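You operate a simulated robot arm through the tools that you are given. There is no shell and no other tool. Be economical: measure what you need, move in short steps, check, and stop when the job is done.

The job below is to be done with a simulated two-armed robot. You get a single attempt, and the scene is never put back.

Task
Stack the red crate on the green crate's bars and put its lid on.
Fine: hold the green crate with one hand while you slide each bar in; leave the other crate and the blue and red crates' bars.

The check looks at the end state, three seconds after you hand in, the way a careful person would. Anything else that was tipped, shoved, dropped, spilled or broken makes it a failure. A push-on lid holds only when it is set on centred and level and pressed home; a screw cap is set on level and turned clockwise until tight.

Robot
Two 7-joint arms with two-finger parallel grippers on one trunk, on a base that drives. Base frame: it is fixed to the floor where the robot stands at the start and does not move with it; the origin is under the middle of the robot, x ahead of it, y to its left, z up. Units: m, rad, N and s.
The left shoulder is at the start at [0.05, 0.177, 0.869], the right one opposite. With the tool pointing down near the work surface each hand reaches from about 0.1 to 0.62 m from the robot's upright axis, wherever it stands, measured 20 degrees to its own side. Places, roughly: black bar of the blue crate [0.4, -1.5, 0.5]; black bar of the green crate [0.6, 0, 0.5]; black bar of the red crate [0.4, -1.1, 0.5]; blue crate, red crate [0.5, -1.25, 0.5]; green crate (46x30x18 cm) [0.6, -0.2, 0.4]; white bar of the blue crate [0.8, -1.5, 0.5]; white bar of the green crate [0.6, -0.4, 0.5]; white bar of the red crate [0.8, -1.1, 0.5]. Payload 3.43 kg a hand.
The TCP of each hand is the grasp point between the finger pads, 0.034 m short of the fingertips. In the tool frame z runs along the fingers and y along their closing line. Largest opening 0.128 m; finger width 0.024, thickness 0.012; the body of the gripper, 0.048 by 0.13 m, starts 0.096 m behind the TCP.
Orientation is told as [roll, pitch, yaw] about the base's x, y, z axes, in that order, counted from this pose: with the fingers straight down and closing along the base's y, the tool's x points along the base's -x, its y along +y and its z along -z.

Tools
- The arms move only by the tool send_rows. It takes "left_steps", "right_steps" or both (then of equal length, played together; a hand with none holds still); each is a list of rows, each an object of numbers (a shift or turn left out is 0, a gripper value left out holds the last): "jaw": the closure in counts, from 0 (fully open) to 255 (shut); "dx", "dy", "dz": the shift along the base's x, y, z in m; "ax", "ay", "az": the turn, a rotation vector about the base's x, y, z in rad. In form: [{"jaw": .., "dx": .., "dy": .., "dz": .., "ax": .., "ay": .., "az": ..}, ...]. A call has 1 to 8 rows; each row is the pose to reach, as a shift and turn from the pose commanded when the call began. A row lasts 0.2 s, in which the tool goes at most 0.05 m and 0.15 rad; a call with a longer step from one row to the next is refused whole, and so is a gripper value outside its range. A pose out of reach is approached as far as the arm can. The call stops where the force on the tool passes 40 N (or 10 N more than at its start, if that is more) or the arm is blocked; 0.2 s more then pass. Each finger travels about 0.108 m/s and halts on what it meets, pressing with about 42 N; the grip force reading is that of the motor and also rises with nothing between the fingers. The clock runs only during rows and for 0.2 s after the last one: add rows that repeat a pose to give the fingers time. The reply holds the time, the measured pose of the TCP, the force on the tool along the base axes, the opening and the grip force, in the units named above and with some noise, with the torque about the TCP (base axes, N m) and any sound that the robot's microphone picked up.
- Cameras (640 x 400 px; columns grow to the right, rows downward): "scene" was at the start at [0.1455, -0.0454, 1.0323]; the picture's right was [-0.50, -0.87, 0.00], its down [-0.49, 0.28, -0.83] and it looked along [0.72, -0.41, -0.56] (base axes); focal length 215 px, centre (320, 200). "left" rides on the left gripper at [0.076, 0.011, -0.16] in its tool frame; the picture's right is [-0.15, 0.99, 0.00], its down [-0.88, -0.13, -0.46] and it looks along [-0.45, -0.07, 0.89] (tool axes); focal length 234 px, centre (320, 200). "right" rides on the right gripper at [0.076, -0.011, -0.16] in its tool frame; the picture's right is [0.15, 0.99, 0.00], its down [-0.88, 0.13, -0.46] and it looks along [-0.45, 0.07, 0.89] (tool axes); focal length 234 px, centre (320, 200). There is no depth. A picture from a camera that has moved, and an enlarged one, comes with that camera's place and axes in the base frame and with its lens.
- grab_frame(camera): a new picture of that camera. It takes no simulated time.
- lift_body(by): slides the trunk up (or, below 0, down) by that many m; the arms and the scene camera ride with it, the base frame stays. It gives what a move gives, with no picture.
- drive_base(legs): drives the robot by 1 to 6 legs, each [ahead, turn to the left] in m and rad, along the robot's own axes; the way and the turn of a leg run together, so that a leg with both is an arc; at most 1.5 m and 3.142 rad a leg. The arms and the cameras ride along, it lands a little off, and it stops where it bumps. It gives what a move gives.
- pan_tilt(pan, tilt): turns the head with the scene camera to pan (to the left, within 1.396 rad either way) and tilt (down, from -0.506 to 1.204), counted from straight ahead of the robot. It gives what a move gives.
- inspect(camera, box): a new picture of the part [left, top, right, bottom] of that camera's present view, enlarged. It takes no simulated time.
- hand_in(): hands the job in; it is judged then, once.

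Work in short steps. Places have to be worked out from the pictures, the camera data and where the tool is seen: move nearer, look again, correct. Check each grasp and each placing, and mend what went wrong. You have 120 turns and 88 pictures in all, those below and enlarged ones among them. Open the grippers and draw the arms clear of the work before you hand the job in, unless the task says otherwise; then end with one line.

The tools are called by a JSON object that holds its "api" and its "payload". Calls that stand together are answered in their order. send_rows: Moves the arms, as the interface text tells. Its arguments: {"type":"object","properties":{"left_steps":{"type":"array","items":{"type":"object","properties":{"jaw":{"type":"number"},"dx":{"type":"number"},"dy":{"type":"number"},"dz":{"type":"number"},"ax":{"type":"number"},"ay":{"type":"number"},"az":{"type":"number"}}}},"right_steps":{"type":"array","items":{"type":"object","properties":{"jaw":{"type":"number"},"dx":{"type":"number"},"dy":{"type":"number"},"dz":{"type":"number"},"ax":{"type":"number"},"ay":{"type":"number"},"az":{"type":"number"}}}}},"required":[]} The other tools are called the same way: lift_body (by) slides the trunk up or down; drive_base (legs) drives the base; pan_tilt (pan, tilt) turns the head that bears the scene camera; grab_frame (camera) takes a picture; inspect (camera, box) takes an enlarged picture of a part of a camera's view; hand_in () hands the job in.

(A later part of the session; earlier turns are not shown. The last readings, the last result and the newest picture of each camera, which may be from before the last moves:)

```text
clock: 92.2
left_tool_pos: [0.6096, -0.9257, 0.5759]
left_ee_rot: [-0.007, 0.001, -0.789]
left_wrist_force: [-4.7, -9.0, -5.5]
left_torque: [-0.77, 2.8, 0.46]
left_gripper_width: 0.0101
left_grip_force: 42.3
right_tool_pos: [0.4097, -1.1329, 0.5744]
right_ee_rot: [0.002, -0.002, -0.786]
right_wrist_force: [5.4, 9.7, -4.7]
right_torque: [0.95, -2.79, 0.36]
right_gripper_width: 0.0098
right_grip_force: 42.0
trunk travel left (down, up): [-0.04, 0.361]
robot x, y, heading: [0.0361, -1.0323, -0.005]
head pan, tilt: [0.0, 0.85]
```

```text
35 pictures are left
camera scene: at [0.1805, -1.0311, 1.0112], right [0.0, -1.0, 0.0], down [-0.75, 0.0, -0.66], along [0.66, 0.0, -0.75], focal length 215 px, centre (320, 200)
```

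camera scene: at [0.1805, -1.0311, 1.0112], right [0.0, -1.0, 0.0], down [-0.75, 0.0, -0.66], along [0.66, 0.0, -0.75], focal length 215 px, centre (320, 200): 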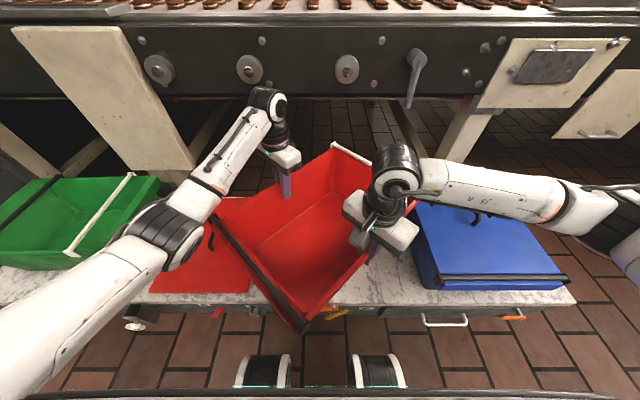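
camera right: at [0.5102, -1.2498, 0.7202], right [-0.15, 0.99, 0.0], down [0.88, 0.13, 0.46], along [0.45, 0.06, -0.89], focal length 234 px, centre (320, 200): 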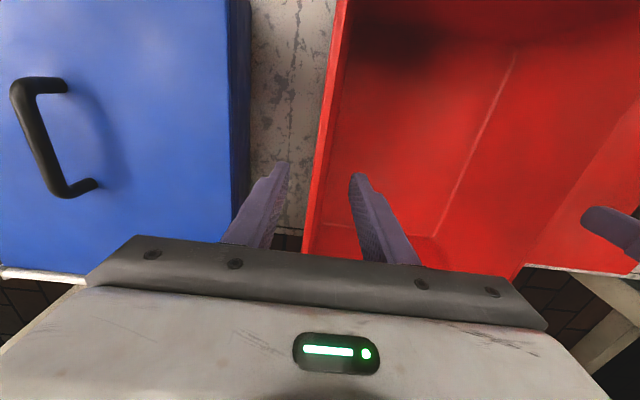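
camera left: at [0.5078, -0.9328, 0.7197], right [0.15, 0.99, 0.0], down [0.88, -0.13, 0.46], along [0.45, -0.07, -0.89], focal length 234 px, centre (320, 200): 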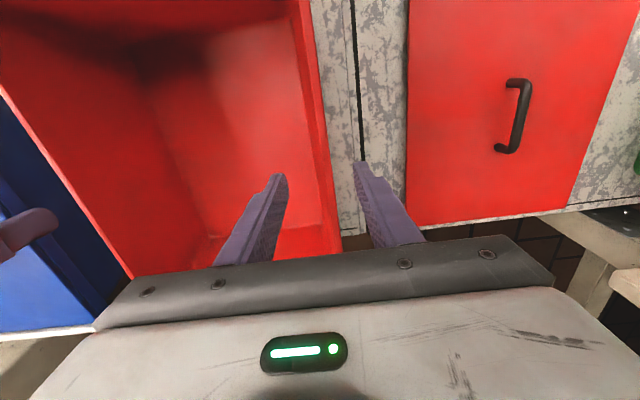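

Works well, crate level at 45°. I'll continue to 70° while drawing it a little closer, then it can be set on the bench for regrasping at the short ends.

{"api": "send_rows", "payload": {"left_steps": [{"dx": 0.003, "dy": -0.0073, "az": -0.109}, {"dx": 0.0035, "dy": -0.0157, "az": -0.218}, {"dx": 0.0026, "dy": -0.025, "az": -0.327}, {"dx": 0.0, "dy": -0.0349, "az": -0.435}], "right_steps": [{"dx": -0.0205, "dy": 0.0164, "az": -0.109}, {"dx": -0.0384, "dy": 0.0338, "az": -0.218}, {"dx": -0.0549, "dy": 0.0521, "az": -0.327}, {"dx": -0.0697, "dy": 0.071, "az": -0.435}]}}

{"api": "grab_frame", "payload": {"camera": "scene"}}

```text
clock: 93.2
left_tool_pos: [0.6106, -0.9628, 0.5758]
left_ee_rot: [-0.007, -0.002, -1.224]
left_wrist_force: [-9.9, -7.3, -5.9]
left_torque: [-0.43, 2.53, 0.44]
left_gripper_width: 0.0099
left_grip_force: 41.7
right_tool_pos: [0.3392, -1.063, 0.5751]
right_ee_rot: [0.0, -0.004, -1.224]
right_wrist_force: [10.7, 6.6, -3.9]
right_torque: [0.48, -2.56, 0.3]
right_gripper_width: 0.0102
right_grip_force: 41.6
trunk travel left (down, up): [-0.04, 0.361]
robot x, y, heading: [0.0329, -1.0279, -0.002]
head pan, tilt: [0.0, 0.85]
```

```text
34 pictures are left
camera scene: at [0.1804, -1.0311, 1.0112], right [0.0, -1.0, 0.0], down [-0.75, 0.0, -0.66], along [0.66, 0.0, -0.75], focal length 215 px, centre (320, 200)
```

scene: 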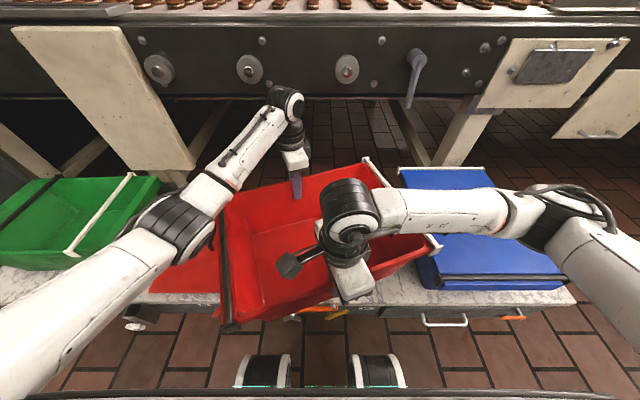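

At 70° and level, clear of blue and lid. Lower it onto the bench.

{"api": "send_rows", "payload": {"left_steps": [{"dz": -0.02}, {"dz": -0.04}, {"dz": -0.06}, {"dz": -0.08}, {"dz": -0.1}, {"dz": -0.115}, {"dz": -0.122}], "right_steps": [{"dz": -0.02}, {"dz": -0.04}, {"dz": -0.06}, {"dz": -0.08}, {"dz": -0.1}, {"dz": -0.115}, {"dz": -0.122}]}}

{"api": "send_rows", "payload": {"left_steps": [{"dz": -0.003}, {"dz": -0.006}, {"dz": -0.009}, {"dz": -0.011}], "right_steps": [{"dz": -0.003}, {"dz": -0.006}, {"dz": -0.009}, {"dz": -0.011}]}}

{"api": "grab_frame", "payload": {"camera": "scene"}}

```text
clock: 94.6
left_tool_pos: [0.6136, -0.9593, 0.473]
left_ee_rot: [-0.004, -0.004, -1.22]
left_wrist_force: [9.4, 4.2, -3.5]
left_torque: [-1.72, 1.98, -0.21]
left_gripper_width: 0.011
left_grip_force: 41.9
right_tool_pos: [0.3435, -1.0619, 0.4751]
right_ee_rot: [0.012, -0.003, -1.22]
right_wrist_force: [-7.3, -8.5, 17.4]
right_torque: [0.9, -2.48, -0.08]
right_gripper_width: 0.0084
right_grip_force: 42.1
trunk travel left (down, up): [-0.04, 0.361]
robot x, y, heading: [0.032, -1.0281, -0.0]
head pan, tilt: [0.0, 0.85]
stopped in row 6 (right hand): the force on the tool passed its limit (the readings are from after the stop); the commanded pose is now the measured one
```

```text
clock: 95.6
left_tool_pos: [0.6141, -0.9604, 0.4641]
left_ee_rot: [0.0, -0.005, -1.222]
left_wrist_force: [18.5, 11.8, 4.8]
left_torque: [-1.46, 2.03, -0.58]
left_gripper_width: 0.0134
left_grip_force: 42.4
right_tool_pos: [0.3439, -1.0602, 0.4648]
right_ee_rot: [0.015, 0.0, -1.221]
right_wrist_force: [-2.2, -1.4, 35.6]
right_torque: [1.04, -2.8, -0.12]
right_gripper_width: 0.0069
right_grip_force: 41.2
trunk travel left (down, up): [-0.04, 0.361]
robot x, y, heading: [0.0368, -1.0325, -0.003]
head pan, tilt: [0.0, 0.85]
```

```text
33 pictures are left
camera scene: at [0.1786, -1.0308, 1.0117], right [0.0, -1.0, 0.0], down [-0.75, 0.0, -0.66], along [0.66, 0.0, -0.75], focal length 215 px, centre (320, 200)
```

scene: 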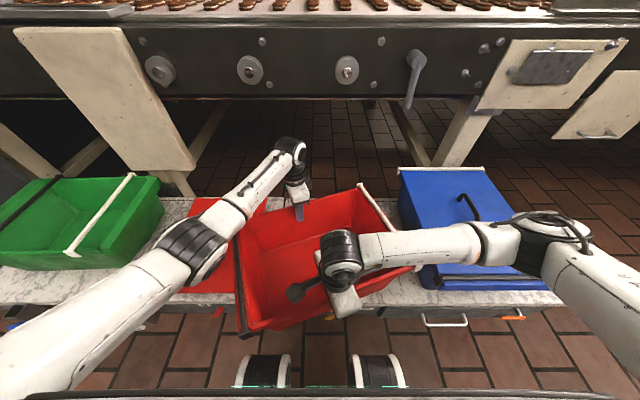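

Contact came ~3 cm early on the near (right-hand) side; I need to see what is under it.

{"api": "inspect", "payload": {"camera": "scene", "box": [200, 170, 460, 340]}}

{"api": "grab_frame", "payload": {"camera": "left"}}

```text
2.35 times, centred on (330, 255) of scene
camera zoom: at [0.1786, -1.0308, 1.0117], right [0.0, -1.0, 0.0], down [-0.75, 0.0, -0.66], along [0.66, 0.0, -0.75], focal length 505 px, centre (296, 71)
```

zoom: 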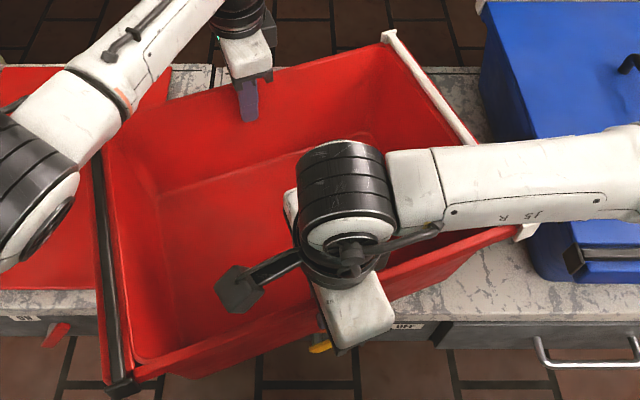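

```text
31 pictures are left
camera left: at [0.5973, -0.8836, 0.6238], right [0.98, 0.2, 0.0], down [0.18, -0.87, 0.46], along [0.09, -0.45, -0.89], focal length 234 px, centre (320, 200)
```

left: 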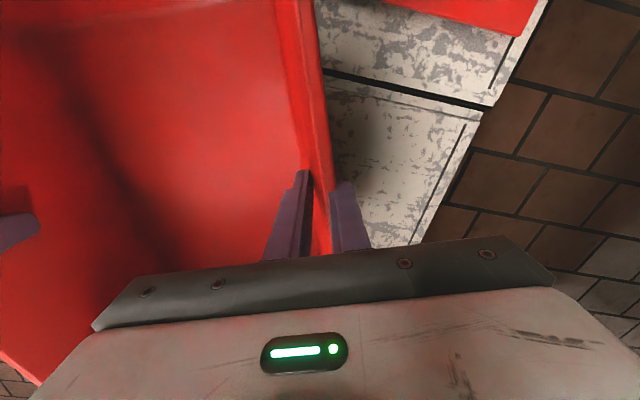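

Let me see the near side through the right camera.

{"api": "grab_frame", "payload": {"camera": "right"}}

```text
30 pictures are left
camera right: at [0.3059, -0.9933, 0.6255], right [0.88, 0.48, 0.02], down [0.42, -0.79, 0.46], along [0.23, -0.4, -0.89], focal length 234 px, centre (320, 200)
```

right: 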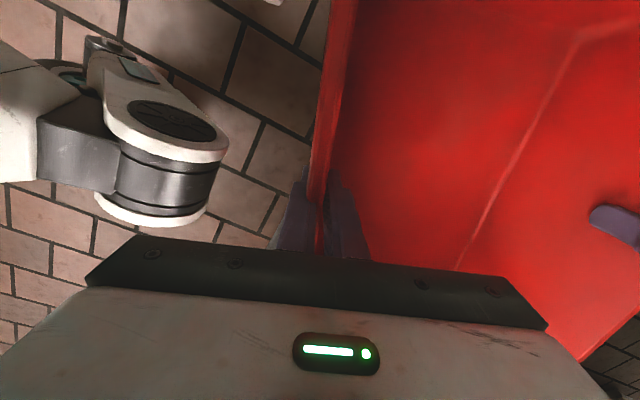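

The "wheels" are robot parts at z≈0.42, x≈0.25, so the crate's near corner evidently met the robot itself. I'll lift slowly again and check the hold.

{"api": "send_rows", "payload": {"left_steps": [{"dz": 0.008}, {"dz": 0.016}, {"dz": 0.024}, {"dz": 0.032}], "right_steps": [{"dz": 0.008}, {"dz": 0.016}, {"dz": 0.024}, {"dz": 0.032}]}}

{"api": "grab_frame", "payload": {"camera": "scene"}}

```text
clock: 96.6
left_tool_pos: [0.6122, -0.9608, 0.4925]
left_ee_rot: [-0.005, 0.0, -1.221]
left_wrist_force: [6.5, 0.1, -6.8]
left_torque: [-0.86, 2.3, 0.63]
left_gripper_width: 0.0126
left_grip_force: 42.1
right_tool_pos: [0.3419, -1.0624, 0.4936]
right_ee_rot: [0.008, -0.005, -1.22]
right_wrist_force: [-5.6, -0.1, -3.1]
right_torque: [1.21, -2.8, 0.14]
right_gripper_width: 0.0078
right_grip_force: 42.2
trunk travel left (down, up): [-0.04, 0.361]
robot x, y, heading: [0.0329, -1.0316, -0.002]
head pan, tilt: [0.0, 0.85]
```

```text
29 pictures are left
camera scene: at [0.1805, -1.0312, 1.0111], right [0.0, -1.0, 0.0], down [-0.75, 0.0, -0.66], along [0.66, 0.0, -0.75], focal length 215 px, centre (320, 200)
```

scene: 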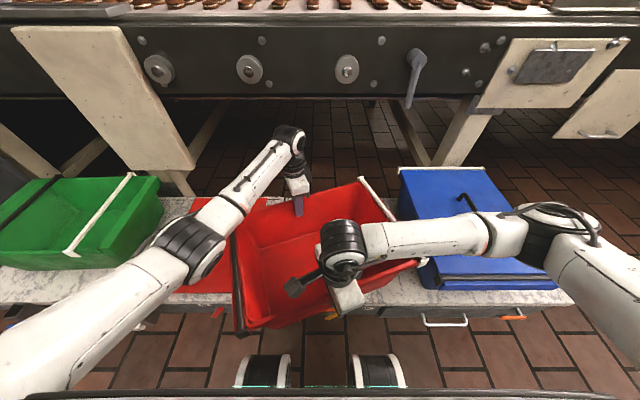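

Both hands still carry it (~10 N total). Raise another 6 cm.

{"api": "send_rows", "payload": {"left_steps": [{"dz": 0.012}, {"dz": 0.024}, {"dz": 0.036}, {"dz": 0.048}, {"dz": 0.06}], "right_steps": [{"dz": 0.012}, {"dz": 0.024}, {"dz": 0.036}, {"dz": 0.048}, {"dz": 0.06}]}}

{"api": "send_rows", "payload": {"left_steps": [{"dx": 0.0, "dy": -0.0122, "az": -0.117}, {"dx": -0.002, "dy": -0.025, "az": -0.234}, {"dx": -0.005, "dy": -0.0379, "az": -0.351}], "right_steps": [{"dx": -0.0098, "dy": 0.0202, "az": -0.117}, {"dx": -0.0178, "dy": 0.041, "az": -0.234}, {"dx": -0.0228, "dy": 0.0619, "az": -0.351}]}}

{"api": "grab_frame", "payload": {"camera": "scene"}}

```text
clock: 97.8
left_tool_pos: [0.6132, -0.9615, 0.5525]
left_ee_rot: [-0.006, -0.002, -1.222]
left_wrist_force: [2.1, -2.6, -7.6]
left_torque: [-0.61, 2.43, 0.53]
left_gripper_width: 0.0135
left_grip_force: 42.1
right_tool_pos: [0.3428, -1.0617, 0.5551]
right_ee_rot: [0.01, -0.001, -1.222]
right_wrist_force: [-1.5, 2.4, -4.2]
right_torque: [0.88, -2.81, 0.16]
right_gripper_width: 0.007
right_grip_force: 41.7
trunk travel left (down, up): [-0.04, 0.361]
robot x, y, heading: [0.0322, -1.0254, -0.002]
head pan, tilt: [0.0, 0.85]
```

```text
clock: 98.6
left_tool_pos: [0.6077, -0.9976, 0.5518]
left_ee_rot: [-0.006, -0.003, -1.574]
left_wrist_force: [3.7, -2.4, -6.7]
left_torque: [0.01, 2.49, 0.52]
left_gripper_width: 0.0133
left_grip_force: 42.2
right_tool_pos: [0.3206, -0.9997, 0.5546]
right_ee_rot: [0.011, -0.004, -1.574]
right_wrist_force: [-3.6, 1.5, -3.4]
right_torque: [0.13, -3.04, 0.03]
right_gripper_width: 0.0072
right_grip_force: 40.7
trunk travel left (down, up): [-0.04, 0.361]
robot x, y, heading: [0.0328, -1.0297, 0.0]
head pan, tilt: [0.0, 0.85]
```

```text
28 pictures are left
camera scene: at [0.1805, -1.0312, 1.0112], right [0.0, -1.0, 0.0], down [-0.75, 0.0, -0.66], along [0.66, 0.0, -0.75], focal length 215 px, centre (320, 200)
```

scene: 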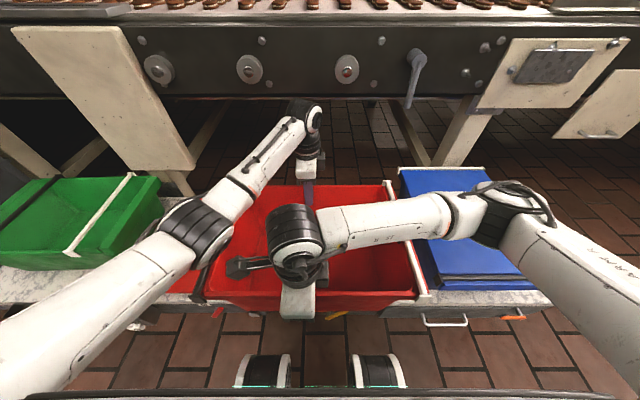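

Now squared at 90° with a slight droop on the near side. Lower together until contact, then level it by lowering the left.

{"api": "send_rows", "payload": {"left_steps": [{"dz": -0.015}, {"dz": -0.03}, {"dz": -0.045}, {"dz": -0.06}, {"dz": -0.07}], "right_steps": [{"dz": -0.015}, {"dz": -0.03}, {"dz": -0.045}, {"dz": -0.06}, {"dz": -0.07}]}}

{"api": "send_rows", "payload": {"left_steps": [{"dz": -0.004}, {"dz": -0.008}, {"dz": -0.012}, {"dz": -0.016}], "right_steps": [{"dz": -0.004}, {"dz": -0.008}, {"dz": -0.012}, {"dz": -0.016}]}}

```text
clock: 99.8
left_tool_pos: [0.6074, -0.9973, 0.4831]
left_ee_rot: [-0.002, -0.002, -1.575]
left_wrist_force: [3.6, -2.8, -6.5]
left_torque: [0.58, 2.5, 0.64]
left_gripper_width: 0.013
left_grip_force: 42.0
right_tool_pos: [0.3206, -1.0006, 0.4843]
right_ee_rot: [0.008, -0.001, -1.571]
right_wrist_force: [-3.6, 2.4, -3.7]
right_torque: [-0.42, -3.0, 0.17]
right_gripper_width: 0.0077
right_grip_force: 41.8
trunk travel left (down, up): [-0.04, 0.361]
robot x, y, heading: [0.034, -1.0285, -0.0]
head pan, tilt: [0.0, 0.85]
```

```text
clock: 100.8
left_tool_pos: [0.6085, -0.9996, 0.4667]
left_ee_rot: [-0.006, -0.003, -1.572]
left_wrist_force: [0.9, -1.6, -7.2]
left_torque: [0.2, 2.41, 0.47]
left_gripper_width: 0.0129
left_grip_force: 42.5
right_tool_pos: [0.3213, -1.0009, 0.4686]
right_ee_rot: [0.01, 0.0, -1.574]
right_wrist_force: [0.9, 1.8, -1.9]
right_torque: [-0.09, -3.0, 0.02]
right_gripper_width: 0.0074
right_grip_force: 41.3
trunk travel left (down, up): [-0.04, 0.361]
robot x, y, heading: [0.0359, -1.0286, -0.001]
head pan, tilt: [0.0, 0.85]
```

Not yet fully down (still carrying ~9 N). Continue slowly.

{"api": "send_rows", "payload": {"left_steps": [{"dz": -0.004}, {"dz": -0.008}, {"dz": -0.012}, {"dz": -0.016}], "right_steps": [{"dz": -0.004}, {"dz": -0.008}, {"dz": -0.012}, {"dz": -0.016}]}}

{"api": "inspect", "payload": {"camera": "scene", "box": [170, 160, 450, 330]}}

```text
clock: 101.8
left_tool_pos: [0.6116, -0.9965, 0.4549]
left_ee_rot: [0.004, -0.003, -1.572]
left_wrist_force: [9.9, 3.7, -0.9]
left_torque: [-1.32, 2.42, -0.61]
left_gripper_width: 0.0156
left_grip_force: 42.1
right_tool_pos: [0.3244, -0.9968, 0.4584]
right_ee_rot: [0.025, 0.005, -1.571]
right_wrist_force: [-6.8, -5.0, 24.9]
right_torque: [-1.37, -3.15, -0.35]
right_gripper_width: 0.0043
right_grip_force: 38.7
trunk travel left (down, up): [-0.04, 0.361]
robot x, y, heading: [0.0323, -1.0256, -0.001]
head pan, tilt: [0.0, 0.85]
stopped in row 4 (right hand): the force on the tool passed its limit (the readings are from after the stop); the commanded pose is now the measured one
```

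```text
2.29 times, centred on (310, 245) of scene
camera zoom: at [0.1795, -1.0307, 1.0111], right [0.0, -1.0, 0.0], down [-0.75, 0.0, -0.66], along [0.66, 0.0, -0.75], focal length 491 px, centre (343, 97)
```

zoom: 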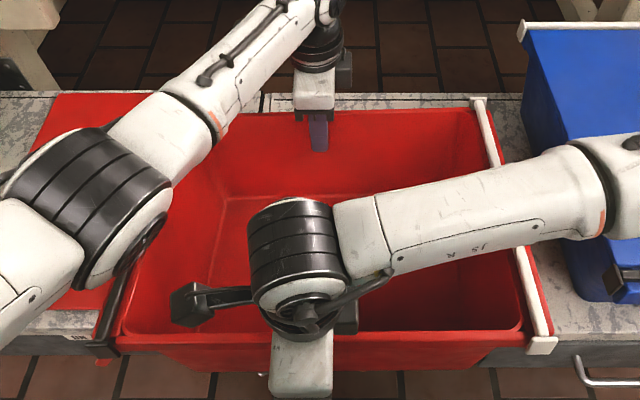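

The near side is resting (on the bench edge) with the far side still held high. I'll lower only the left hand to level the crate.

{"api": "send_rows", "payload": {"left_steps": [{"dz": -0.005}, {"dz": -0.01}, {"dz": -0.015}, {"dz": -0.02}]}}

{"api": "grab_frame", "payload": {"camera": "right"}}

```text
clock: 102.5
left_tool_pos: [0.6133, -0.9973, 0.4515]
left_ee_rot: [0.004, -0.001, -1.579]
left_wrist_force: [-3.3, 2.9, 16.4]
left_torque: [-0.46, 2.59, -0.73]
left_gripper_width: 0.0161
left_grip_force: 41.9
right_tool_pos: [0.3256, -0.9966, 0.4578]
right_ee_rot: [0.022, 0.011, -1.575]
right_wrist_force: [-0.7, -4.9, 17.5]
right_torque: [-1.07, 0.91, -0.1]
right_gripper_width: 0.0037
right_grip_force: 38.1
trunk travel left (down, up): [-0.04, 0.361]
robot x, y, heading: [0.0319, -1.031, 0.001]
head pan, tilt: [0.0, 0.85]
stopped in row 3 (left hand): the force on the tool passed its limit (the readings are from after the stop); the commanded pose is now the measured one
```

```text
26 pictures are left
camera right: at [0.3124, -0.9214, 0.6192], right [0.99, 0.14, 0.02], down [0.11, -0.89, 0.45], along [0.08, -0.44, -0.89], focal length 234 px, centre (320, 200)
```

right: 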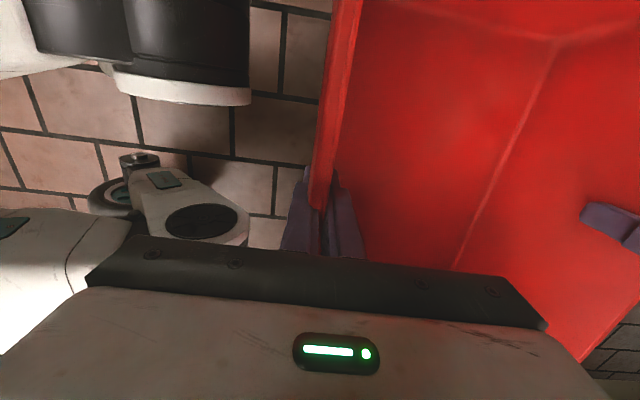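

Both hands now feel upward push: their clamping fights the levelling. The crate's weight is over the bench with the left hand holding, so I'll open the right hand, then let the left settle it flat.

{"api": "send_rows", "payload": {"right_steps": [{"jaw": 220}, {"jaw": 180}, {"jaw": 160}, {"jaw": 160}]}}

{"api": "send_rows", "payload": {"left_steps": [{"dz": -0.004}, {"dz": -0.008}, {"dz": -0.012}, {"dz": -0.016}]}}

```text
clock: 103.5
left_tool_pos: [0.614, -0.9974, 0.4519]
left_ee_rot: [0.012, -0.002, -1.577]
left_wrist_force: [0.8, -0.7, 21.3]
left_torque: [1.38, 2.44, -1.15]
left_gripper_width: 0.0167
left_grip_force: 41.6
right_tool_pos: [0.3265, -0.9962, 0.4567]
right_ee_rot: [0.021, 0.009, -1.577]
right_wrist_force: [0.1, 0.3, -0.2]
right_torque: [-0.04, -0.02, -0.02]
right_gripper_width: 0.0481
right_grip_force: 0.1
trunk travel left (down, up): [-0.04, 0.361]
robot x, y, heading: [0.0354, -1.029, -0.004]
head pan, tilt: [0.0, 0.85]
```

```text
clock: 104.5
left_tool_pos: [0.6183, -0.9987, 0.4399]
left_ee_rot: [0.022, -0.005, -1.578]
left_wrist_force: [13.1, -6.1, 33.5]
left_torque: [0.34, 2.35, 0.81]
left_gripper_width: 0.021
left_grip_force: 41.7
right_tool_pos: [0.3259, -0.9965, 0.4582]
right_ee_rot: [0.025, 0.01, -1.577]
right_wrist_force: [-0.1, 0.0, -0.6]
right_torque: [-0.03, 0.0, 0.0]
right_gripper_width: 0.0475
right_grip_force: 0.1
trunk travel left (down, up): [-0.04, 0.361]
robot x, y, heading: [0.0331, -1.0292, -0.003]
head pan, tilt: [0.0, 0.85]
```

The left pushes 33 N without the crate moving: it is resting. I'll open the left and look.

{"api": "send_rows", "payload": {"left_steps": [{"jaw": 200, "dz": 0.002}, {"jaw": 150, "dz": 0.002}, {"jaw": 140, "dz": 0.002}, {"dz": 0.03}, {"dz": 0.07}, {"dz": 0.11}, {"dz": 0.15}], "right_steps": [{"dz": 0.0}, {"dz": 0.0}, {"dz": 0.0}, {"dz": 0.03}, {"dz": 0.07}, {"dz": 0.11}, {"dz": 0.15}]}}

{"api": "send_rows", "payload": {"left_steps": [{"dy": 0.03, "az": 0.14}, {"dy": 0.06, "az": 0.28}, {"dy": 0.09, "az": 0.42}, {"dy": 0.12, "az": 0.56}, {"dy": 0.15, "az": 0.7}, {"dx": -0.01, "dy": 0.18, "az": 0.84}, {"dx": -0.02, "dy": 0.2, "az": 0.98}, {"dx": -0.03, "dy": 0.21, "az": 1.12}], "right_steps": [{"dx": 0.01, "dy": -0.03, "az": 0.14}, {"dx": 0.03, "dy": -0.06, "az": 0.28}, {"dx": 0.05, "dy": -0.09, "az": 0.42}, {"dx": 0.07, "dy": -0.12, "az": 0.56}, {"dx": 0.09, "dy": -0.15, "az": 0.7}, {"dx": 0.11, "dy": -0.18, "az": 0.84}, {"dx": 0.12, "dy": -0.21, "az": 0.98}, {"dx": 0.13, "dy": -0.24, "az": 1.12}]}}

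{"api": "grab_frame", "payload": {"camera": "scene"}}

```text
clock: 106.1
left_tool_pos: [0.6131, -0.9976, 0.584]
left_ee_rot: [0.006, -0.001, -1.577]
left_wrist_force: [-0.4, 0.8, -0.9]
left_torque: [0.03, -0.04, -0.02]
left_gripper_width: 0.0576
left_grip_force: 0.0
right_tool_pos: [0.3268, -0.9957, 0.608]
right_ee_rot: [0.021, 0.008, -1.575]
right_wrist_force: [0.5, 0.2, -0.3]
right_torque: [-0.02, 0.02, -0.04]
right_gripper_width: 0.0476
right_grip_force: 0.1
trunk travel left (down, up): [-0.04, 0.361]
robot x, y, heading: [0.0337, -1.0297, -0.001]
head pan, tilt: [0.0, 0.85]
```

```text
clock: 107.9
left_tool_pos: [0.5842, -0.7865, 0.5817]
left_ee_rot: [0.006, -0.002, -0.455]
left_wrist_force: [0.7, 0.1, 0.4]
left_torque: [-0.02, 0.02, 0.01]
left_gripper_width: 0.0578
left_grip_force: 0.1
right_tool_pos: [0.4561, -1.2348, 0.6057]
right_ee_rot: [0.021, 0.012, -0.454]
right_wrist_force: [-0.5, 0.4, 0.5]
right_torque: [0.01, -0.01, 0.0]
right_gripper_width: 0.0478
right_grip_force: 0.0
trunk travel left (down, up): [-0.04, 0.361]
robot x, y, heading: [0.0329, -1.0305, 0.001]
head pan, tilt: [0.0, 0.85]
```

```text
25 pictures are left
camera scene: at [0.1805, -1.0306, 1.0113], right [0.0, -1.0, 0.0], down [-0.75, 0.0, -0.66], along [0.66, 0.0, -0.75], focal length 215 px, centre (320, 200)
```

scene: 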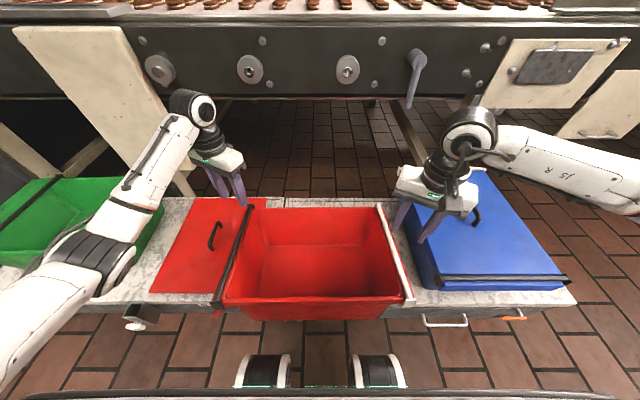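

The red crate now sits level on the bench, turned 90°, centre ≈(0.487,-1.01), black end toward green's side. Move hands to yaw 0 above its short ends.

{"api": "send_rows", "payload": {"left_steps": [{"jaw": 130, "dx": -0.025, "dy": -0.002, "az": 0.114}, {"dx": -0.05, "dy": -0.004, "az": 0.228}, {"dx": -0.075, "dy": -0.006, "az": 0.342}, {"dx": -0.097, "dy": -0.008, "dz": -0.015, "az": 0.455, "ax": -0.006}], "right_steps": [{"jaw": 130, "dx": 0.01, "dy": 0.003, "az": 0.114}, {"dx": 0.02, "dy": 0.006, "dz": -0.01, "az": 0.228}, {"dx": 0.03, "dy": 0.01, "dz": -0.02, "az": 0.342}, {"dx": 0.031, "dy": 0.01, "dz": -0.04, "az": 0.455, "ax": -0.021, "ay": -0.012}]}}

{"api": "grab_frame", "payload": {"camera": "left"}}

{"api": "grab_frame", "payload": {"camera": "right"}}

```text
clock: 108.9
left_tool_pos: [0.4875, -0.7939, 0.568]
left_ee_rot: [-0.001, -0.002, 0.002]
left_wrist_force: [0.2, 0.4, 0.8]
left_torque: [0.03, -0.01, -0.02]
left_gripper_width: 0.0629
left_grip_force: 0.0
right_tool_pos: [0.4867, -1.2263, 0.5657]
right_ee_rot: [0.005, -0.005, 0.002]
right_wrist_force: [-0.2, 0.2, 0.0]
right_torque: [-0.02, -0.02, 0.01]
right_gripper_width: 0.0623
right_grip_force: 0.0
trunk travel left (down, up): [-0.04, 0.361]
robot x, y, heading: [0.0364, -1.0259, -0.002]
head pan, tilt: [0.0, 0.85]
```

```text
24 pictures are left
camera left: at [0.4107, -0.7828, 0.7281], right [0.14, 0.99, 0.0], down [0.88, -0.13, 0.46], along [0.45, -0.07, -0.89], focal length 234 px, centre (320, 200)
```

left: 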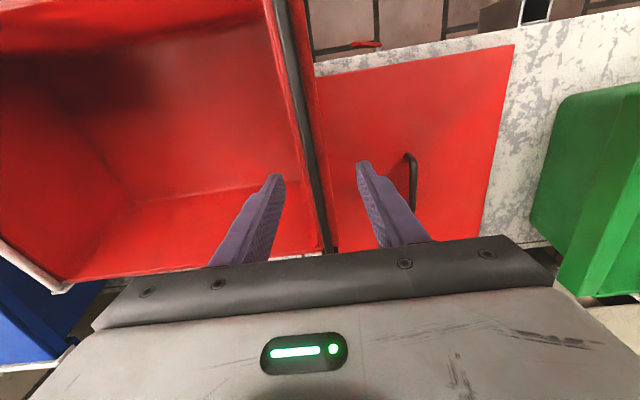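

```text
23 pictures are left
camera right: at [0.411, -1.2373, 0.726], right [-0.15, 0.99, 0.0], down [0.88, 0.13, 0.46], along [0.46, 0.07, -0.89], focal length 234 px, centre (320, 200)
```

right: 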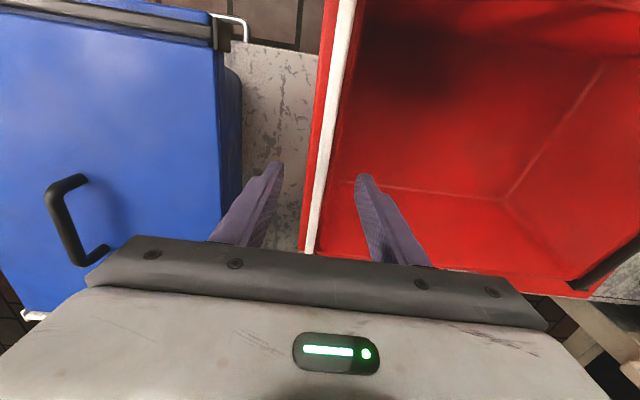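

Flange centres: left y≈-0.803, right ≈-1.221, crate yaw ≈+0.03. Lower onto both, turn 0.03 and close.

{"api": "send_rows", "payload": {"left_steps": [{"dy": -0.009, "dz": -0.03, "az": 0.03}, {"dy": -0.009, "dz": -0.065, "az": 0.03}, {"dy": -0.009, "dz": -0.1, "az": 0.03}, {"dy": -0.009, "dz": -0.1, "az": 0.03, "jaw": 165}, {"dy": -0.009, "dz": -0.1, "az": 0.03, "jaw": 200}, {"dy": -0.009, "dz": -0.1, "az": 0.03, "jaw": 235}, {"dy": -0.009, "dz": -0.1, "az": 0.03, "jaw": 235}], "right_steps": [{"dy": 0.005, "dz": -0.03, "az": 0.03}, {"dy": 0.005, "dz": -0.065, "az": 0.03}, {"dy": 0.005, "dz": -0.098, "az": 0.03}, {"dy": 0.005, "dz": -0.098, "az": 0.03, "jaw": 165}, {"dy": 0.005, "dz": -0.098, "az": 0.03, "jaw": 200}, {"dy": 0.005, "dz": -0.098, "az": 0.03, "jaw": 235}, {"dy": 0.005, "dz": -0.098, "az": 0.03, "jaw": 235}]}}

{"api": "send_rows", "payload": {"left_steps": [{"dz": 0.004}, {"dz": 0.008}, {"dz": 0.013}, {"dz": 0.02}], "right_steps": [{"dz": 0.004}, {"dz": 0.008}, {"dz": 0.013}, {"dz": 0.02}]}}

```text
clock: 110.5
left_tool_pos: [0.4869, -0.8044, 0.4679]
left_ee_rot: [0.002, -0.003, 0.03]
left_wrist_force: [-1.9, 4.7, 0.8]
left_torque: [-1.85, -0.56, -0.44]
left_gripper_width: 0.0357
left_grip_force: 41.6
right_tool_pos: [0.4896, -1.2208, 0.4674]
right_ee_rot: [0.004, -0.006, 0.024]
right_wrist_force: [3.3, -5.4, -0.7]
right_torque: [1.24, 0.3, -1.14]
right_gripper_width: 0.0362
right_grip_force: 42.4
trunk travel left (down, up): [-0.04, 0.361]
robot x, y, heading: [0.0313, -1.0297, 0.0]
head pan, tilt: [0.0, 0.85]
```

```text
clock: 111.5
left_tool_pos: [0.4867, -0.8039, 0.4869]
left_ee_rot: [0.0, 0.0, 0.028]
left_wrist_force: [-4.7, 0.9, -3.6]
left_torque: [-1.65, 0.05, -0.88]
left_gripper_width: 0.0361
left_grip_force: 41.7
right_tool_pos: [0.489, -1.221, 0.4881]
right_ee_rot: [0.005, -0.006, 0.028]
right_wrist_force: [4.7, -2.3, -5.8]
right_torque: [1.27, -0.27, -1.39]
right_gripper_width: 0.0359
right_grip_force: 42.3
trunk travel left (down, up): [-0.04, 0.361]
robot x, y, heading: [0.0343, -1.0276, 0.002]
head pan, tilt: [0.0, 0.85]
```

Carrying ~9.5 N securely. Lift 23 cm more for transport.

{"api": "send_rows", "payload": {"left_steps": [{"dz": 0.028}, {"dz": 0.056}, {"dz": 0.084}, {"dz": 0.112}, {"dz": 0.14}, {"dz": 0.168}, {"dz": 0.196}, {"dz": 0.225}], "right_steps": [{"dz": 0.028}, {"dz": 0.056}, {"dz": 0.084}, {"dz": 0.112}, {"dz": 0.14}, {"dz": 0.168}, {"dz": 0.196}, {"dz": 0.225}]}}

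{"api": "grab_frame", "payload": {"camera": "scene"}}

```text
clock: 113.3
left_tool_pos: [0.4853, -0.8041, 0.7116]
left_ee_rot: [0.0, -0.001, 0.03]
left_wrist_force: [-4.0, -2.0, -5.0]
left_torque: [-1.56, 0.41, -0.74]
left_gripper_width: 0.0361
left_grip_force: 41.3
right_tool_pos: [0.4854, -1.2198, 0.7126]
right_ee_rot: [0.006, -0.006, 0.029]
right_wrist_force: [5.0, 2.1, -6.1]
right_torque: [1.27, -0.58, -0.97]
right_gripper_width: 0.0359
right_grip_force: 41.9
trunk travel left (down, up): [-0.04, 0.361]
robot x, y, heading: [0.0331, -1.0279, 0.002]
head pan, tilt: [0.0, 0.85]
```

```text
22 pictures are left
camera scene: at [0.181, -1.0306, 1.0111], right [0.0, -1.0, 0.0], down [-0.75, 0.0, -0.66], along [0.66, 0.0, -0.75], focal length 215 px, centre (320, 200)
```

scene: 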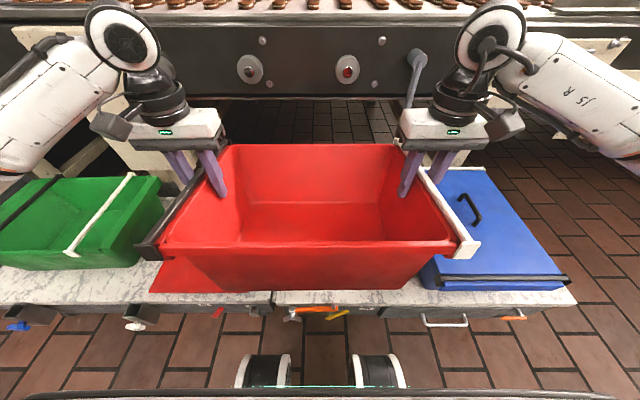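

The crate hangs level. Drive back, over to y≈-0.41, and up to the bench again, carrying it at z≈0.54 base height.

{"api": "drive_base", "payload": {"legs": [[-0.3, 0], [0, 1.571], [0.62, 0], [0, -1.571]]}}

{"api": "grab_frame", "payload": {"camera": "scene"}}

```text
clock: 126.1
left_tool_pos: [0.1624, -0.1739, 0.712]
left_ee_rot: [0.0, -0.001, 0.055]
left_wrist_force: [-3.0, -7.8, -4.7]
left_torque: [-1.78, -0.28, -0.54]
left_gripper_width: 0.0359
left_grip_force: 42.2
right_tool_pos: [0.1727, -0.5895, 0.7125]
right_ee_rot: [0.005, -0.005, 0.055]
right_wrist_force: [4.1, 6.3, -6.6]
right_torque: [1.39, 0.06, -1.01]
right_gripper_width: 0.036
right_grip_force: 42.1
trunk travel left (down, up): [-0.04, 0.361]
robot x, y, heading: [-0.2865, -0.4093, 0.028]
head pan, tilt: [0.0, 0.85]
```

```text
21 pictures are left
camera scene: at [-0.1372, -0.4079, 1.0112], right [0.03, -1.0, 0.0], down [-0.75, -0.02, -0.66], along [0.66, 0.02, -0.75], focal length 215 px, centre (320, 200)
```

scene: 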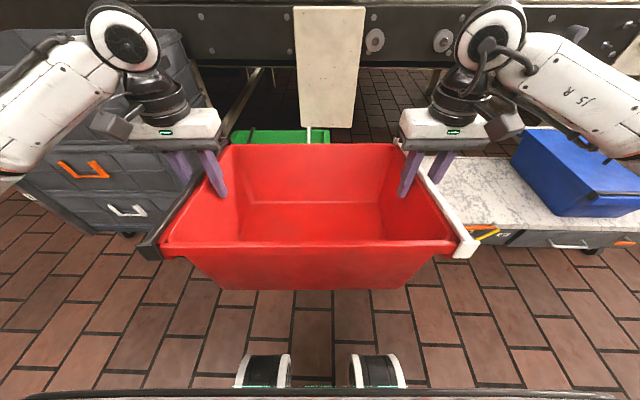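

Carried well. Drive ahead to the bench, correcting heading.

{"api": "drive_base", "payload": {"legs": [[0.315, -0.028]]}}

{"api": "pan_tilt", "payload": {"pan": 0.25, "tilt": 0.9}}

{"api": "grab_frame", "payload": {"camera": "scene"}}

```text
clock: 128.2
left_tool_pos: [0.4758, -0.1847, 0.7114]
left_ee_rot: [-0.001, -0.002, 0.022]
left_wrist_force: [-4.7, 2.3, -3.0]
left_torque: [-1.76, -0.05, -0.59]
left_gripper_width: 0.0357
left_grip_force: 42.0
right_tool_pos: [0.4736, -0.6011, 0.7133]
right_ee_rot: [0.005, -0.006, 0.022]
right_wrist_force: [3.0, -1.5, -5.8]
right_torque: [1.15, -0.15, -1.06]
right_gripper_width: 0.0363
right_grip_force: 41.6
trunk travel left (down, up): [-0.04, 0.361]
robot x, y, heading: [0.0209, -0.4054, -0.005]
head pan, tilt: [0.0, 0.85]
```

```text
clock: 128.9
left_tool_pos: [0.4757, -0.185, 0.7112]
left_ee_rot: [-0.002, -0.001, 0.022]
left_wrist_force: [-3.2, 2.3, -3.7]
left_torque: [-1.68, -0.74, -0.26]
left_gripper_width: 0.036
left_grip_force: 42.4
right_tool_pos: [0.4744, -0.6007, 0.7131]
right_ee_rot: [0.006, -0.006, 0.02]
right_wrist_force: [3.9, -1.2, -5.2]
right_torque: [1.42, 0.55, -1.24]
right_gripper_width: 0.0358
right_grip_force: 42.3
trunk travel left (down, up): [-0.04, 0.361]
robot x, y, heading: [0.0212, -0.4085, -0.008]
head pan, tilt: [0.25, 0.901]
```

```text
20 pictures are left
camera scene: at [0.1644, -0.3909, 1.0073], right [0.24, -0.97, 0.0], down [-0.76, -0.19, -0.62], along [0.6, 0.15, -0.78], focal length 215 px, centre (320, 200)
```

scene: 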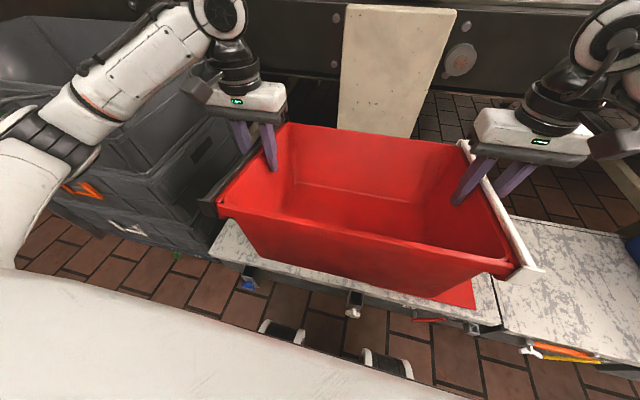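

Edge forward a little, then shift the crate over green: +0.107 in x, +0.186 in y, squaring the yaw.

{"api": "drive_base", "payload": {"legs": [[0.013, 0.008]]}}

{"api": "send_rows", "payload": {"left_steps": [{"dx": 0.007, "dy": 0.0233, "az": -0.003}, {"dx": 0.014, "dy": 0.0466, "az": -0.007}, {"dx": 0.021, "dy": 0.07, "az": -0.01}, {"dx": 0.028, "dy": 0.0933, "az": -0.013}, {"dx": 0.035, "dy": 0.1166, "az": -0.016}, {"dx": 0.042, "dy": 0.14, "az": -0.02}, {"dx": 0.05, "dy": 0.163, "az": -0.022}, {"dx": 0.058, "dy": 0.186, "az": -0.022}], "right_steps": [{"dx": 0.007, "dy": 0.0233, "az": -0.003}, {"dx": 0.014, "dy": 0.0466, "az": -0.007}, {"dx": 0.021, "dy": 0.07, "az": -0.01}, {"dx": 0.028, "dy": 0.0933, "az": -0.013}, {"dx": 0.035, "dy": 0.1166, "az": -0.016}, {"dx": 0.042, "dy": 0.14, "az": -0.02}, {"dx": 0.05, "dy": 0.163, "az": -0.022}, {"dx": 0.058, "dy": 0.186, "az": -0.022}]}}

```text
clock: 129.7
left_tool_pos: [0.487, -0.1807, 0.7114]
left_ee_rot: [0.0, -0.001, 0.029]
left_wrist_force: [-3.4, 1.5, -3.4]
left_torque: [-1.87, -0.36, -0.45]
left_gripper_width: 0.036
left_grip_force: 41.7
right_tool_pos: [0.4877, -0.5982, 0.7125]
right_ee_rot: [0.005, -0.007, 0.03]
right_wrist_force: [3.9, -1.3, -6.1]
right_torque: [1.25, 0.17, -1.23]
right_gripper_width: 0.0359
right_grip_force: 42.2
trunk travel left (down, up): [-0.04, 0.361]
robot x, y, heading: [0.029, -0.4118, 0.003]
head pan, tilt: [0.25, 0.901]
```

```text
clock: 131.5
left_tool_pos: [0.5447, 0.0045, 0.7119]
left_ee_rot: [-0.002, -0.002, 0.008]
left_wrist_force: [3.2, -2.9, -2.1]
left_torque: [-1.7, -0.46, 1.53]
left_gripper_width: 0.0358
left_grip_force: 42.1
right_tool_pos: [0.5472, -0.4117, 0.7136]
right_ee_rot: [0.005, -0.005, 0.009]
right_wrist_force: [-3.7, 3.3, -8.3]
right_torque: [0.63, 0.26, -0.1]
right_gripper_width: 0.0356
right_grip_force: 41.7
trunk travel left (down, up): [-0.04, 0.361]
robot x, y, heading: [0.035, -0.4055, 0.005]
head pan, tilt: [0.25, 0.901]
```

Mid at (0.546,-0.204). Now forward 5 cm in x, then look.

{"api": "send_rows", "payload": {"left_steps": [{"dx": 0.012, "az": -0.008}, {"dx": 0.024, "az": -0.008}, {"dx": 0.036, "az": -0.008}, {"dx": 0.048, "az": -0.008}], "right_steps": [{"dx": 0.012, "az": -0.008}, {"dx": 0.024, "az": -0.008}, {"dx": 0.036, "az": -0.008}, {"dx": 0.048, "az": -0.008}]}}

{"api": "grab_frame", "payload": {"camera": "scene"}}

```text
clock: 132.5
left_tool_pos: [0.5928, 0.006, 0.711]
left_ee_rot: [0.001, -0.003, 0.0]
left_wrist_force: [4.1, -1.6, -3.4]
left_torque: [-1.29, -1.24, 1.36]
left_gripper_width: 0.036
left_grip_force: 42.0
right_tool_pos: [0.5937, -0.4116, 0.7127]
right_ee_rot: [0.007, -0.007, 0.0]
right_wrist_force: [-4.5, 3.2, -4.6]
right_torque: [1.23, 1.08, 0.53]
right_gripper_width: 0.0358
right_grip_force: 41.8
trunk travel left (down, up): [-0.04, 0.361]
robot x, y, heading: [0.0371, -0.4064, 0.002]
head pan, tilt: [0.25, 0.901]
```

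```text
19 pictures are left
camera scene: at [0.1773, -0.3895, 1.0073], right [0.25, -0.97, 0.0], down [-0.76, -0.2, -0.62], along [0.6, 0.15, -0.78], focal length 215 px, centre (320, 200)
```

scene: 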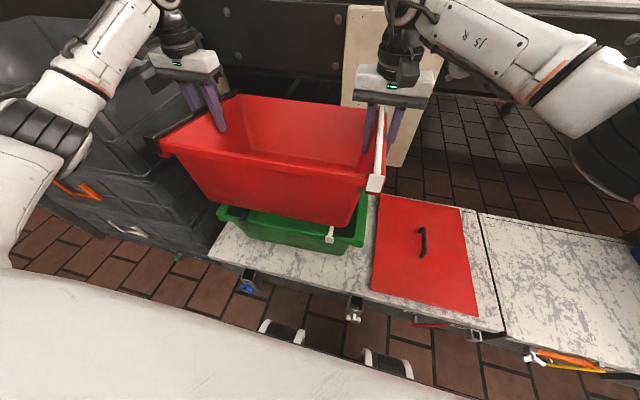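

Green may sit ~2 cm further in x than red. Zoom to compare edges.

{"api": "inspect", "payload": {"camera": "scene", "box": [150, 130, 400, 280]}}

{"api": "grab_frame", "payload": {"camera": "right"}}

{"api": "grab_frame", "payload": {"camera": "left"}}

```text
2.56 times, centred on (275, 205) of scene
camera zoom: at [0.1773, -0.3895, 1.0073], right [0.25, -0.97, 0.0], down [-0.76, -0.2, -0.62], along [0.6, 0.15, -0.78], focal length 550 px, centre (435, 187)
```

zoom: 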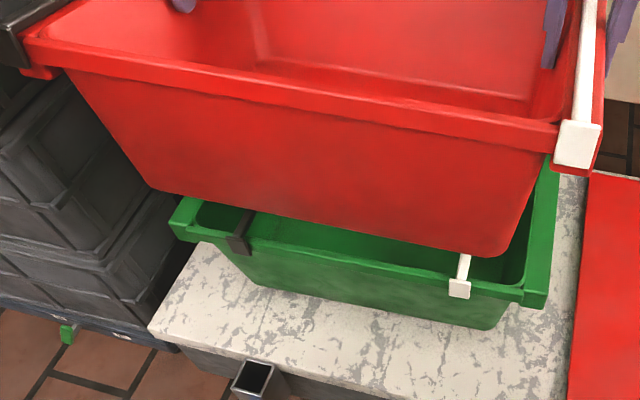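

```text
17 pictures are left
camera right: at [0.5186, -0.4235, 0.8728], right [-0.15, 0.99, 0.01], down [0.88, 0.13, 0.46], along [0.46, 0.07, -0.89], focal length 234 px, centre (320, 200)
```

right: 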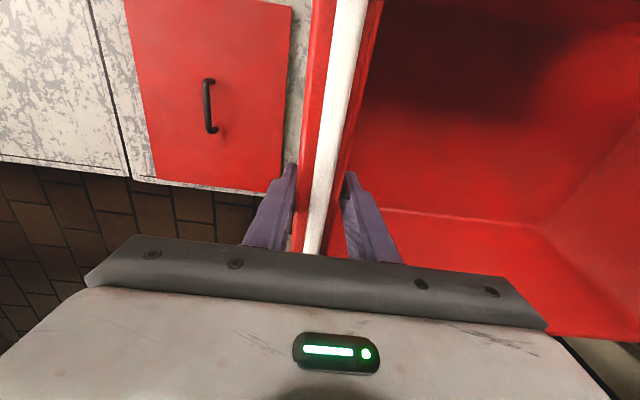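

```text
16 pictures are left
camera left: at [0.5158, 0.0166, 0.8716], right [0.15, 0.99, 0.0], down [0.88, -0.13, 0.46], along [0.45, -0.07, -0.89], focal length 234 px, centre (320, 200)
```

left: 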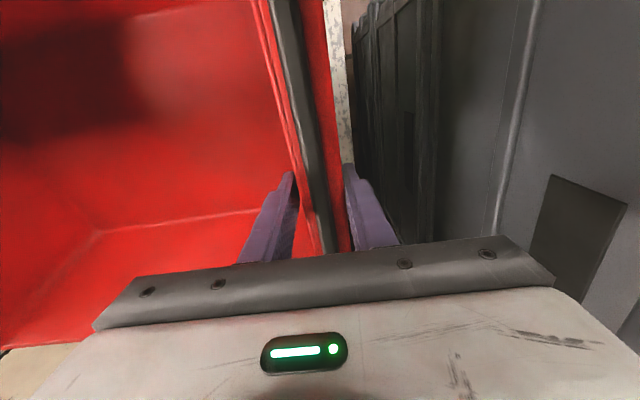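

The views are ambiguous at this height gap; lower the crate to just above the bars for a direct comparison.

{"api": "send_rows", "payload": {"left_steps": [{"dz": -0.012}, {"dz": -0.024}, {"dz": -0.036}], "right_steps": [{"dz": -0.012}, {"dz": -0.024}, {"dz": -0.036}]}}

{"api": "inspect", "payload": {"camera": "scene", "box": [190, 140, 380, 270]}}

```text
clock: 133.3
left_tool_pos: [0.5935, 0.0027, 0.6758]
left_ee_rot: [-0.003, -0.002, -0.001]
left_wrist_force: [3.7, -2.7, -2.8]
left_torque: [-1.9, -0.5, 1.26]
left_gripper_width: 0.0363
left_grip_force: 41.9
right_tool_pos: [0.5954, -0.4126, 0.6778]
right_ee_rot: [0.006, -0.008, 0.0]
right_wrist_force: [-4.2, 3.3, -6.8]
right_torque: [1.02, 0.33, 0.47]
right_gripper_width: 0.0355
right_grip_force: 41.9
trunk travel left (down, up): [-0.04, 0.361]
robot x, y, heading: [0.0337, -0.406, -0.0]
head pan, tilt: [0.25, 0.901]
```

```text
3.08 times, centred on (285, 205) of scene
camera zoom: at [0.1773, -0.3895, 1.0073], right [0.25, -0.97, 0.0], down [-0.76, -0.2, -0.62], along [0.6, 0.15, -0.78], focal length 661 px, centre (428, 185)
```

zoom: 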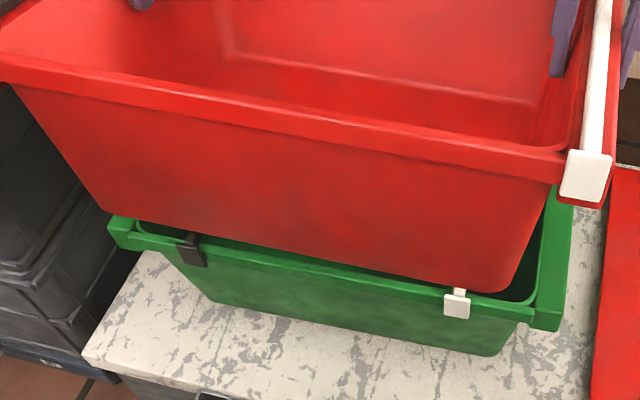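

Comparing now: red's base front is at x≈0.46 and green's hook fronts at ≈0.466, where it should be ~3.5 cm behind them; red also should go ~1 cm to -y. Shift accordingly in small steps.

{"api": "send_rows", "payload": {"left_steps": [{"dx": 0.007, "dy": -0.003, "az": 0.004}, {"dx": 0.014, "dy": -0.006, "az": 0.008}, {"dx": 0.022, "dy": -0.009, "az": 0.012}, {"dx": 0.029, "dy": -0.011, "az": 0.015}], "right_steps": [{"dx": 0.009, "dy": -0.003, "az": 0.004}, {"dx": 0.018, "dy": -0.006, "az": 0.008}, {"dx": 0.027, "dy": -0.009, "az": 0.012}, {"dx": 0.035, "dy": -0.011, "az": 0.015}]}}

{"api": "inspect", "payload": {"camera": "scene", "box": [190, 140, 380, 270]}}

```text
clock: 134.3
left_tool_pos: [0.6212, -0.0063, 0.6755]
left_ee_rot: [0.001, 0.0, 0.015]
left_wrist_force: [1.4, -1.1, -5.8]
left_torque: [-1.31, -0.4, 0.82]
left_gripper_width: 0.0361
left_grip_force: 42.1
right_tool_pos: [0.6299, -0.4222, 0.6769]
right_ee_rot: [0.005, -0.006, 0.012]
right_wrist_force: [-2.3, 1.1, -4.1]
right_torque: [1.45, 0.25, 0.11]
right_gripper_width: 0.0359
right_grip_force: 42.2
trunk travel left (down, up): [-0.04, 0.361]
robot x, y, heading: [0.0395, -0.4055, -0.001]
head pan, tilt: [0.25, 0.901]
```

```text
3.08 times, centred on (285, 205) of scene
camera zoom: at [0.1773, -0.3895, 1.0073], right [0.25, -0.97, 0.0], down [-0.76, -0.2, -0.62], along [0.6, 0.15, -0.78], focal length 661 px, centre (428, 185)
```

zoom: 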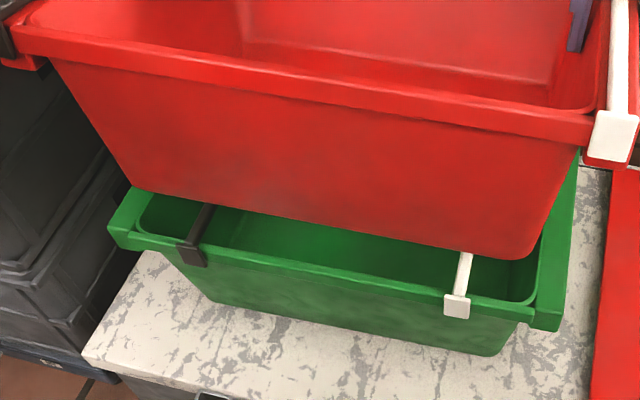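

Now gaps are symmetrical (~26 mm each, ideal ~34). Nudge 6 mm more and lower slowly until contact.

{"api": "send_rows", "payload": {"left_steps": [{"dx": 0.003, "dy": -0.001}, {"dx": 0.006, "dy": -0.002, "dz": -0.003}, {"dx": 0.006, "dy": -0.002, "dz": -0.007}, {"dx": 0.006, "dy": -0.002, "dz": -0.011}, {"dx": 0.006, "dy": -0.002, "dz": -0.014}], "right_steps": [{"dx": 0.003, "dy": -0.001}, {"dx": 0.006, "dy": -0.002, "dz": -0.003}, {"dx": 0.006, "dy": -0.002, "dz": -0.007}, {"dx": 0.006, "dy": -0.002, "dz": -0.011}, {"dx": 0.006, "dy": -0.002, "dz": -0.014}]}}

```text
clock: 135.5
left_tool_pos: [0.6282, -0.0077, 0.6609]
left_ee_rot: [-0.001, -0.001, 0.015]
left_wrist_force: [3.1, 0.9, -5.7]
left_torque: [-1.4, 0.37, 0.85]
left_gripper_width: 0.0358
left_grip_force: 42.1
right_tool_pos: [0.6349, -0.4247, 0.6616]
right_ee_rot: [0.005, -0.008, 0.015]
right_wrist_force: [-2.7, -2.2, -3.8]
right_torque: [1.85, -0.53, 0.39]
right_gripper_width: 0.0356
right_grip_force: 42.5
trunk travel left (down, up): [-0.04, 0.361]
robot x, y, heading: [0.0351, -0.4086, 0.002]
head pan, tilt: [0.25, 0.901]
```

Still carried (no contact yet). Continue down.

{"api": "send_rows", "payload": {"left_steps": [{"dz": -0.003}, {"dz": -0.006}, {"dz": -0.009}, {"dz": -0.012}], "right_steps": [{"dz": -0.003}, {"dz": -0.006}, {"dz": -0.009}, {"dz": -0.012}]}}

{"api": "inspect", "payload": {"camera": "scene", "box": [190, 140, 380, 270]}}

```text
clock: 136.5
left_tool_pos: [0.6273, -0.0082, 0.6498]
left_ee_rot: [-0.002, -0.001, 0.015]
left_wrist_force: [2.7, -0.2, -3.2]
left_torque: [-1.74, 0.45, 1.23]
left_gripper_width: 0.0359
left_grip_force: 42.5
right_tool_pos: [0.6362, -0.4253, 0.6505]
right_ee_rot: [0.005, -0.006, 0.017]
right_wrist_force: [-4.8, 0.7, -1.5]
right_torque: [1.46, -0.87, 0.24]
right_gripper_width: 0.0357
right_grip_force: 41.9
trunk travel left (down, up): [-0.04, 0.361]
robot x, y, heading: [0.0331, -0.4095, 0.001]
head pan, tilt: [0.25, 0.901]
```

```text
3.08 times, centred on (285, 205) of scene
camera zoom: at [0.1768, -0.3896, 1.0075], right [0.25, -0.97, 0.0], down [-0.76, -0.2, -0.62], along [0.6, 0.15, -0.78], focal length 661 px, centre (428, 185)
```

zoom: 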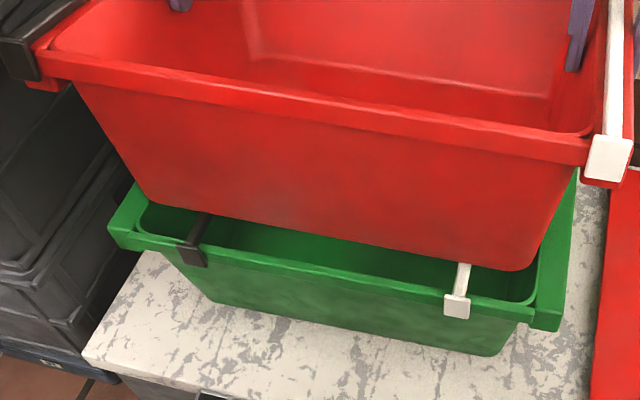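

Load has dropped by half: contact beginning, and alignment looks centred. A few mm more.

{"api": "send_rows", "payload": {"left_steps": [{"dz": -0.002}, {"dz": -0.004}, {"dz": -0.006}], "right_steps": [{"dz": -0.002}, {"dz": -0.004}, {"dz": -0.006}]}}

```text
clock: 137.3
left_tool_pos: [0.628, -0.0088, 0.6484]
left_ee_rot: [0.002, -0.011, 0.015]
left_wrist_force: [-1.4, 0.8, 8.5]
left_torque: [-1.28, -1.48, 1.23]
left_gripper_width: 0.0361
left_grip_force: 42.2
right_tool_pos: [0.6333, -0.4251, 0.6497]
right_ee_rot: [0.006, -0.013, 0.013]
right_wrist_force: [-7.1, -1.7, 18.9]
right_torque: [1.14, -0.97, -0.16]
right_gripper_width: 0.0355
right_grip_force: 42.0
trunk travel left (down, up): [-0.04, 0.361]
robot x, y, heading: [0.0327, -0.4095, -0.0]
head pan, tilt: [0.25, 0.901]
```

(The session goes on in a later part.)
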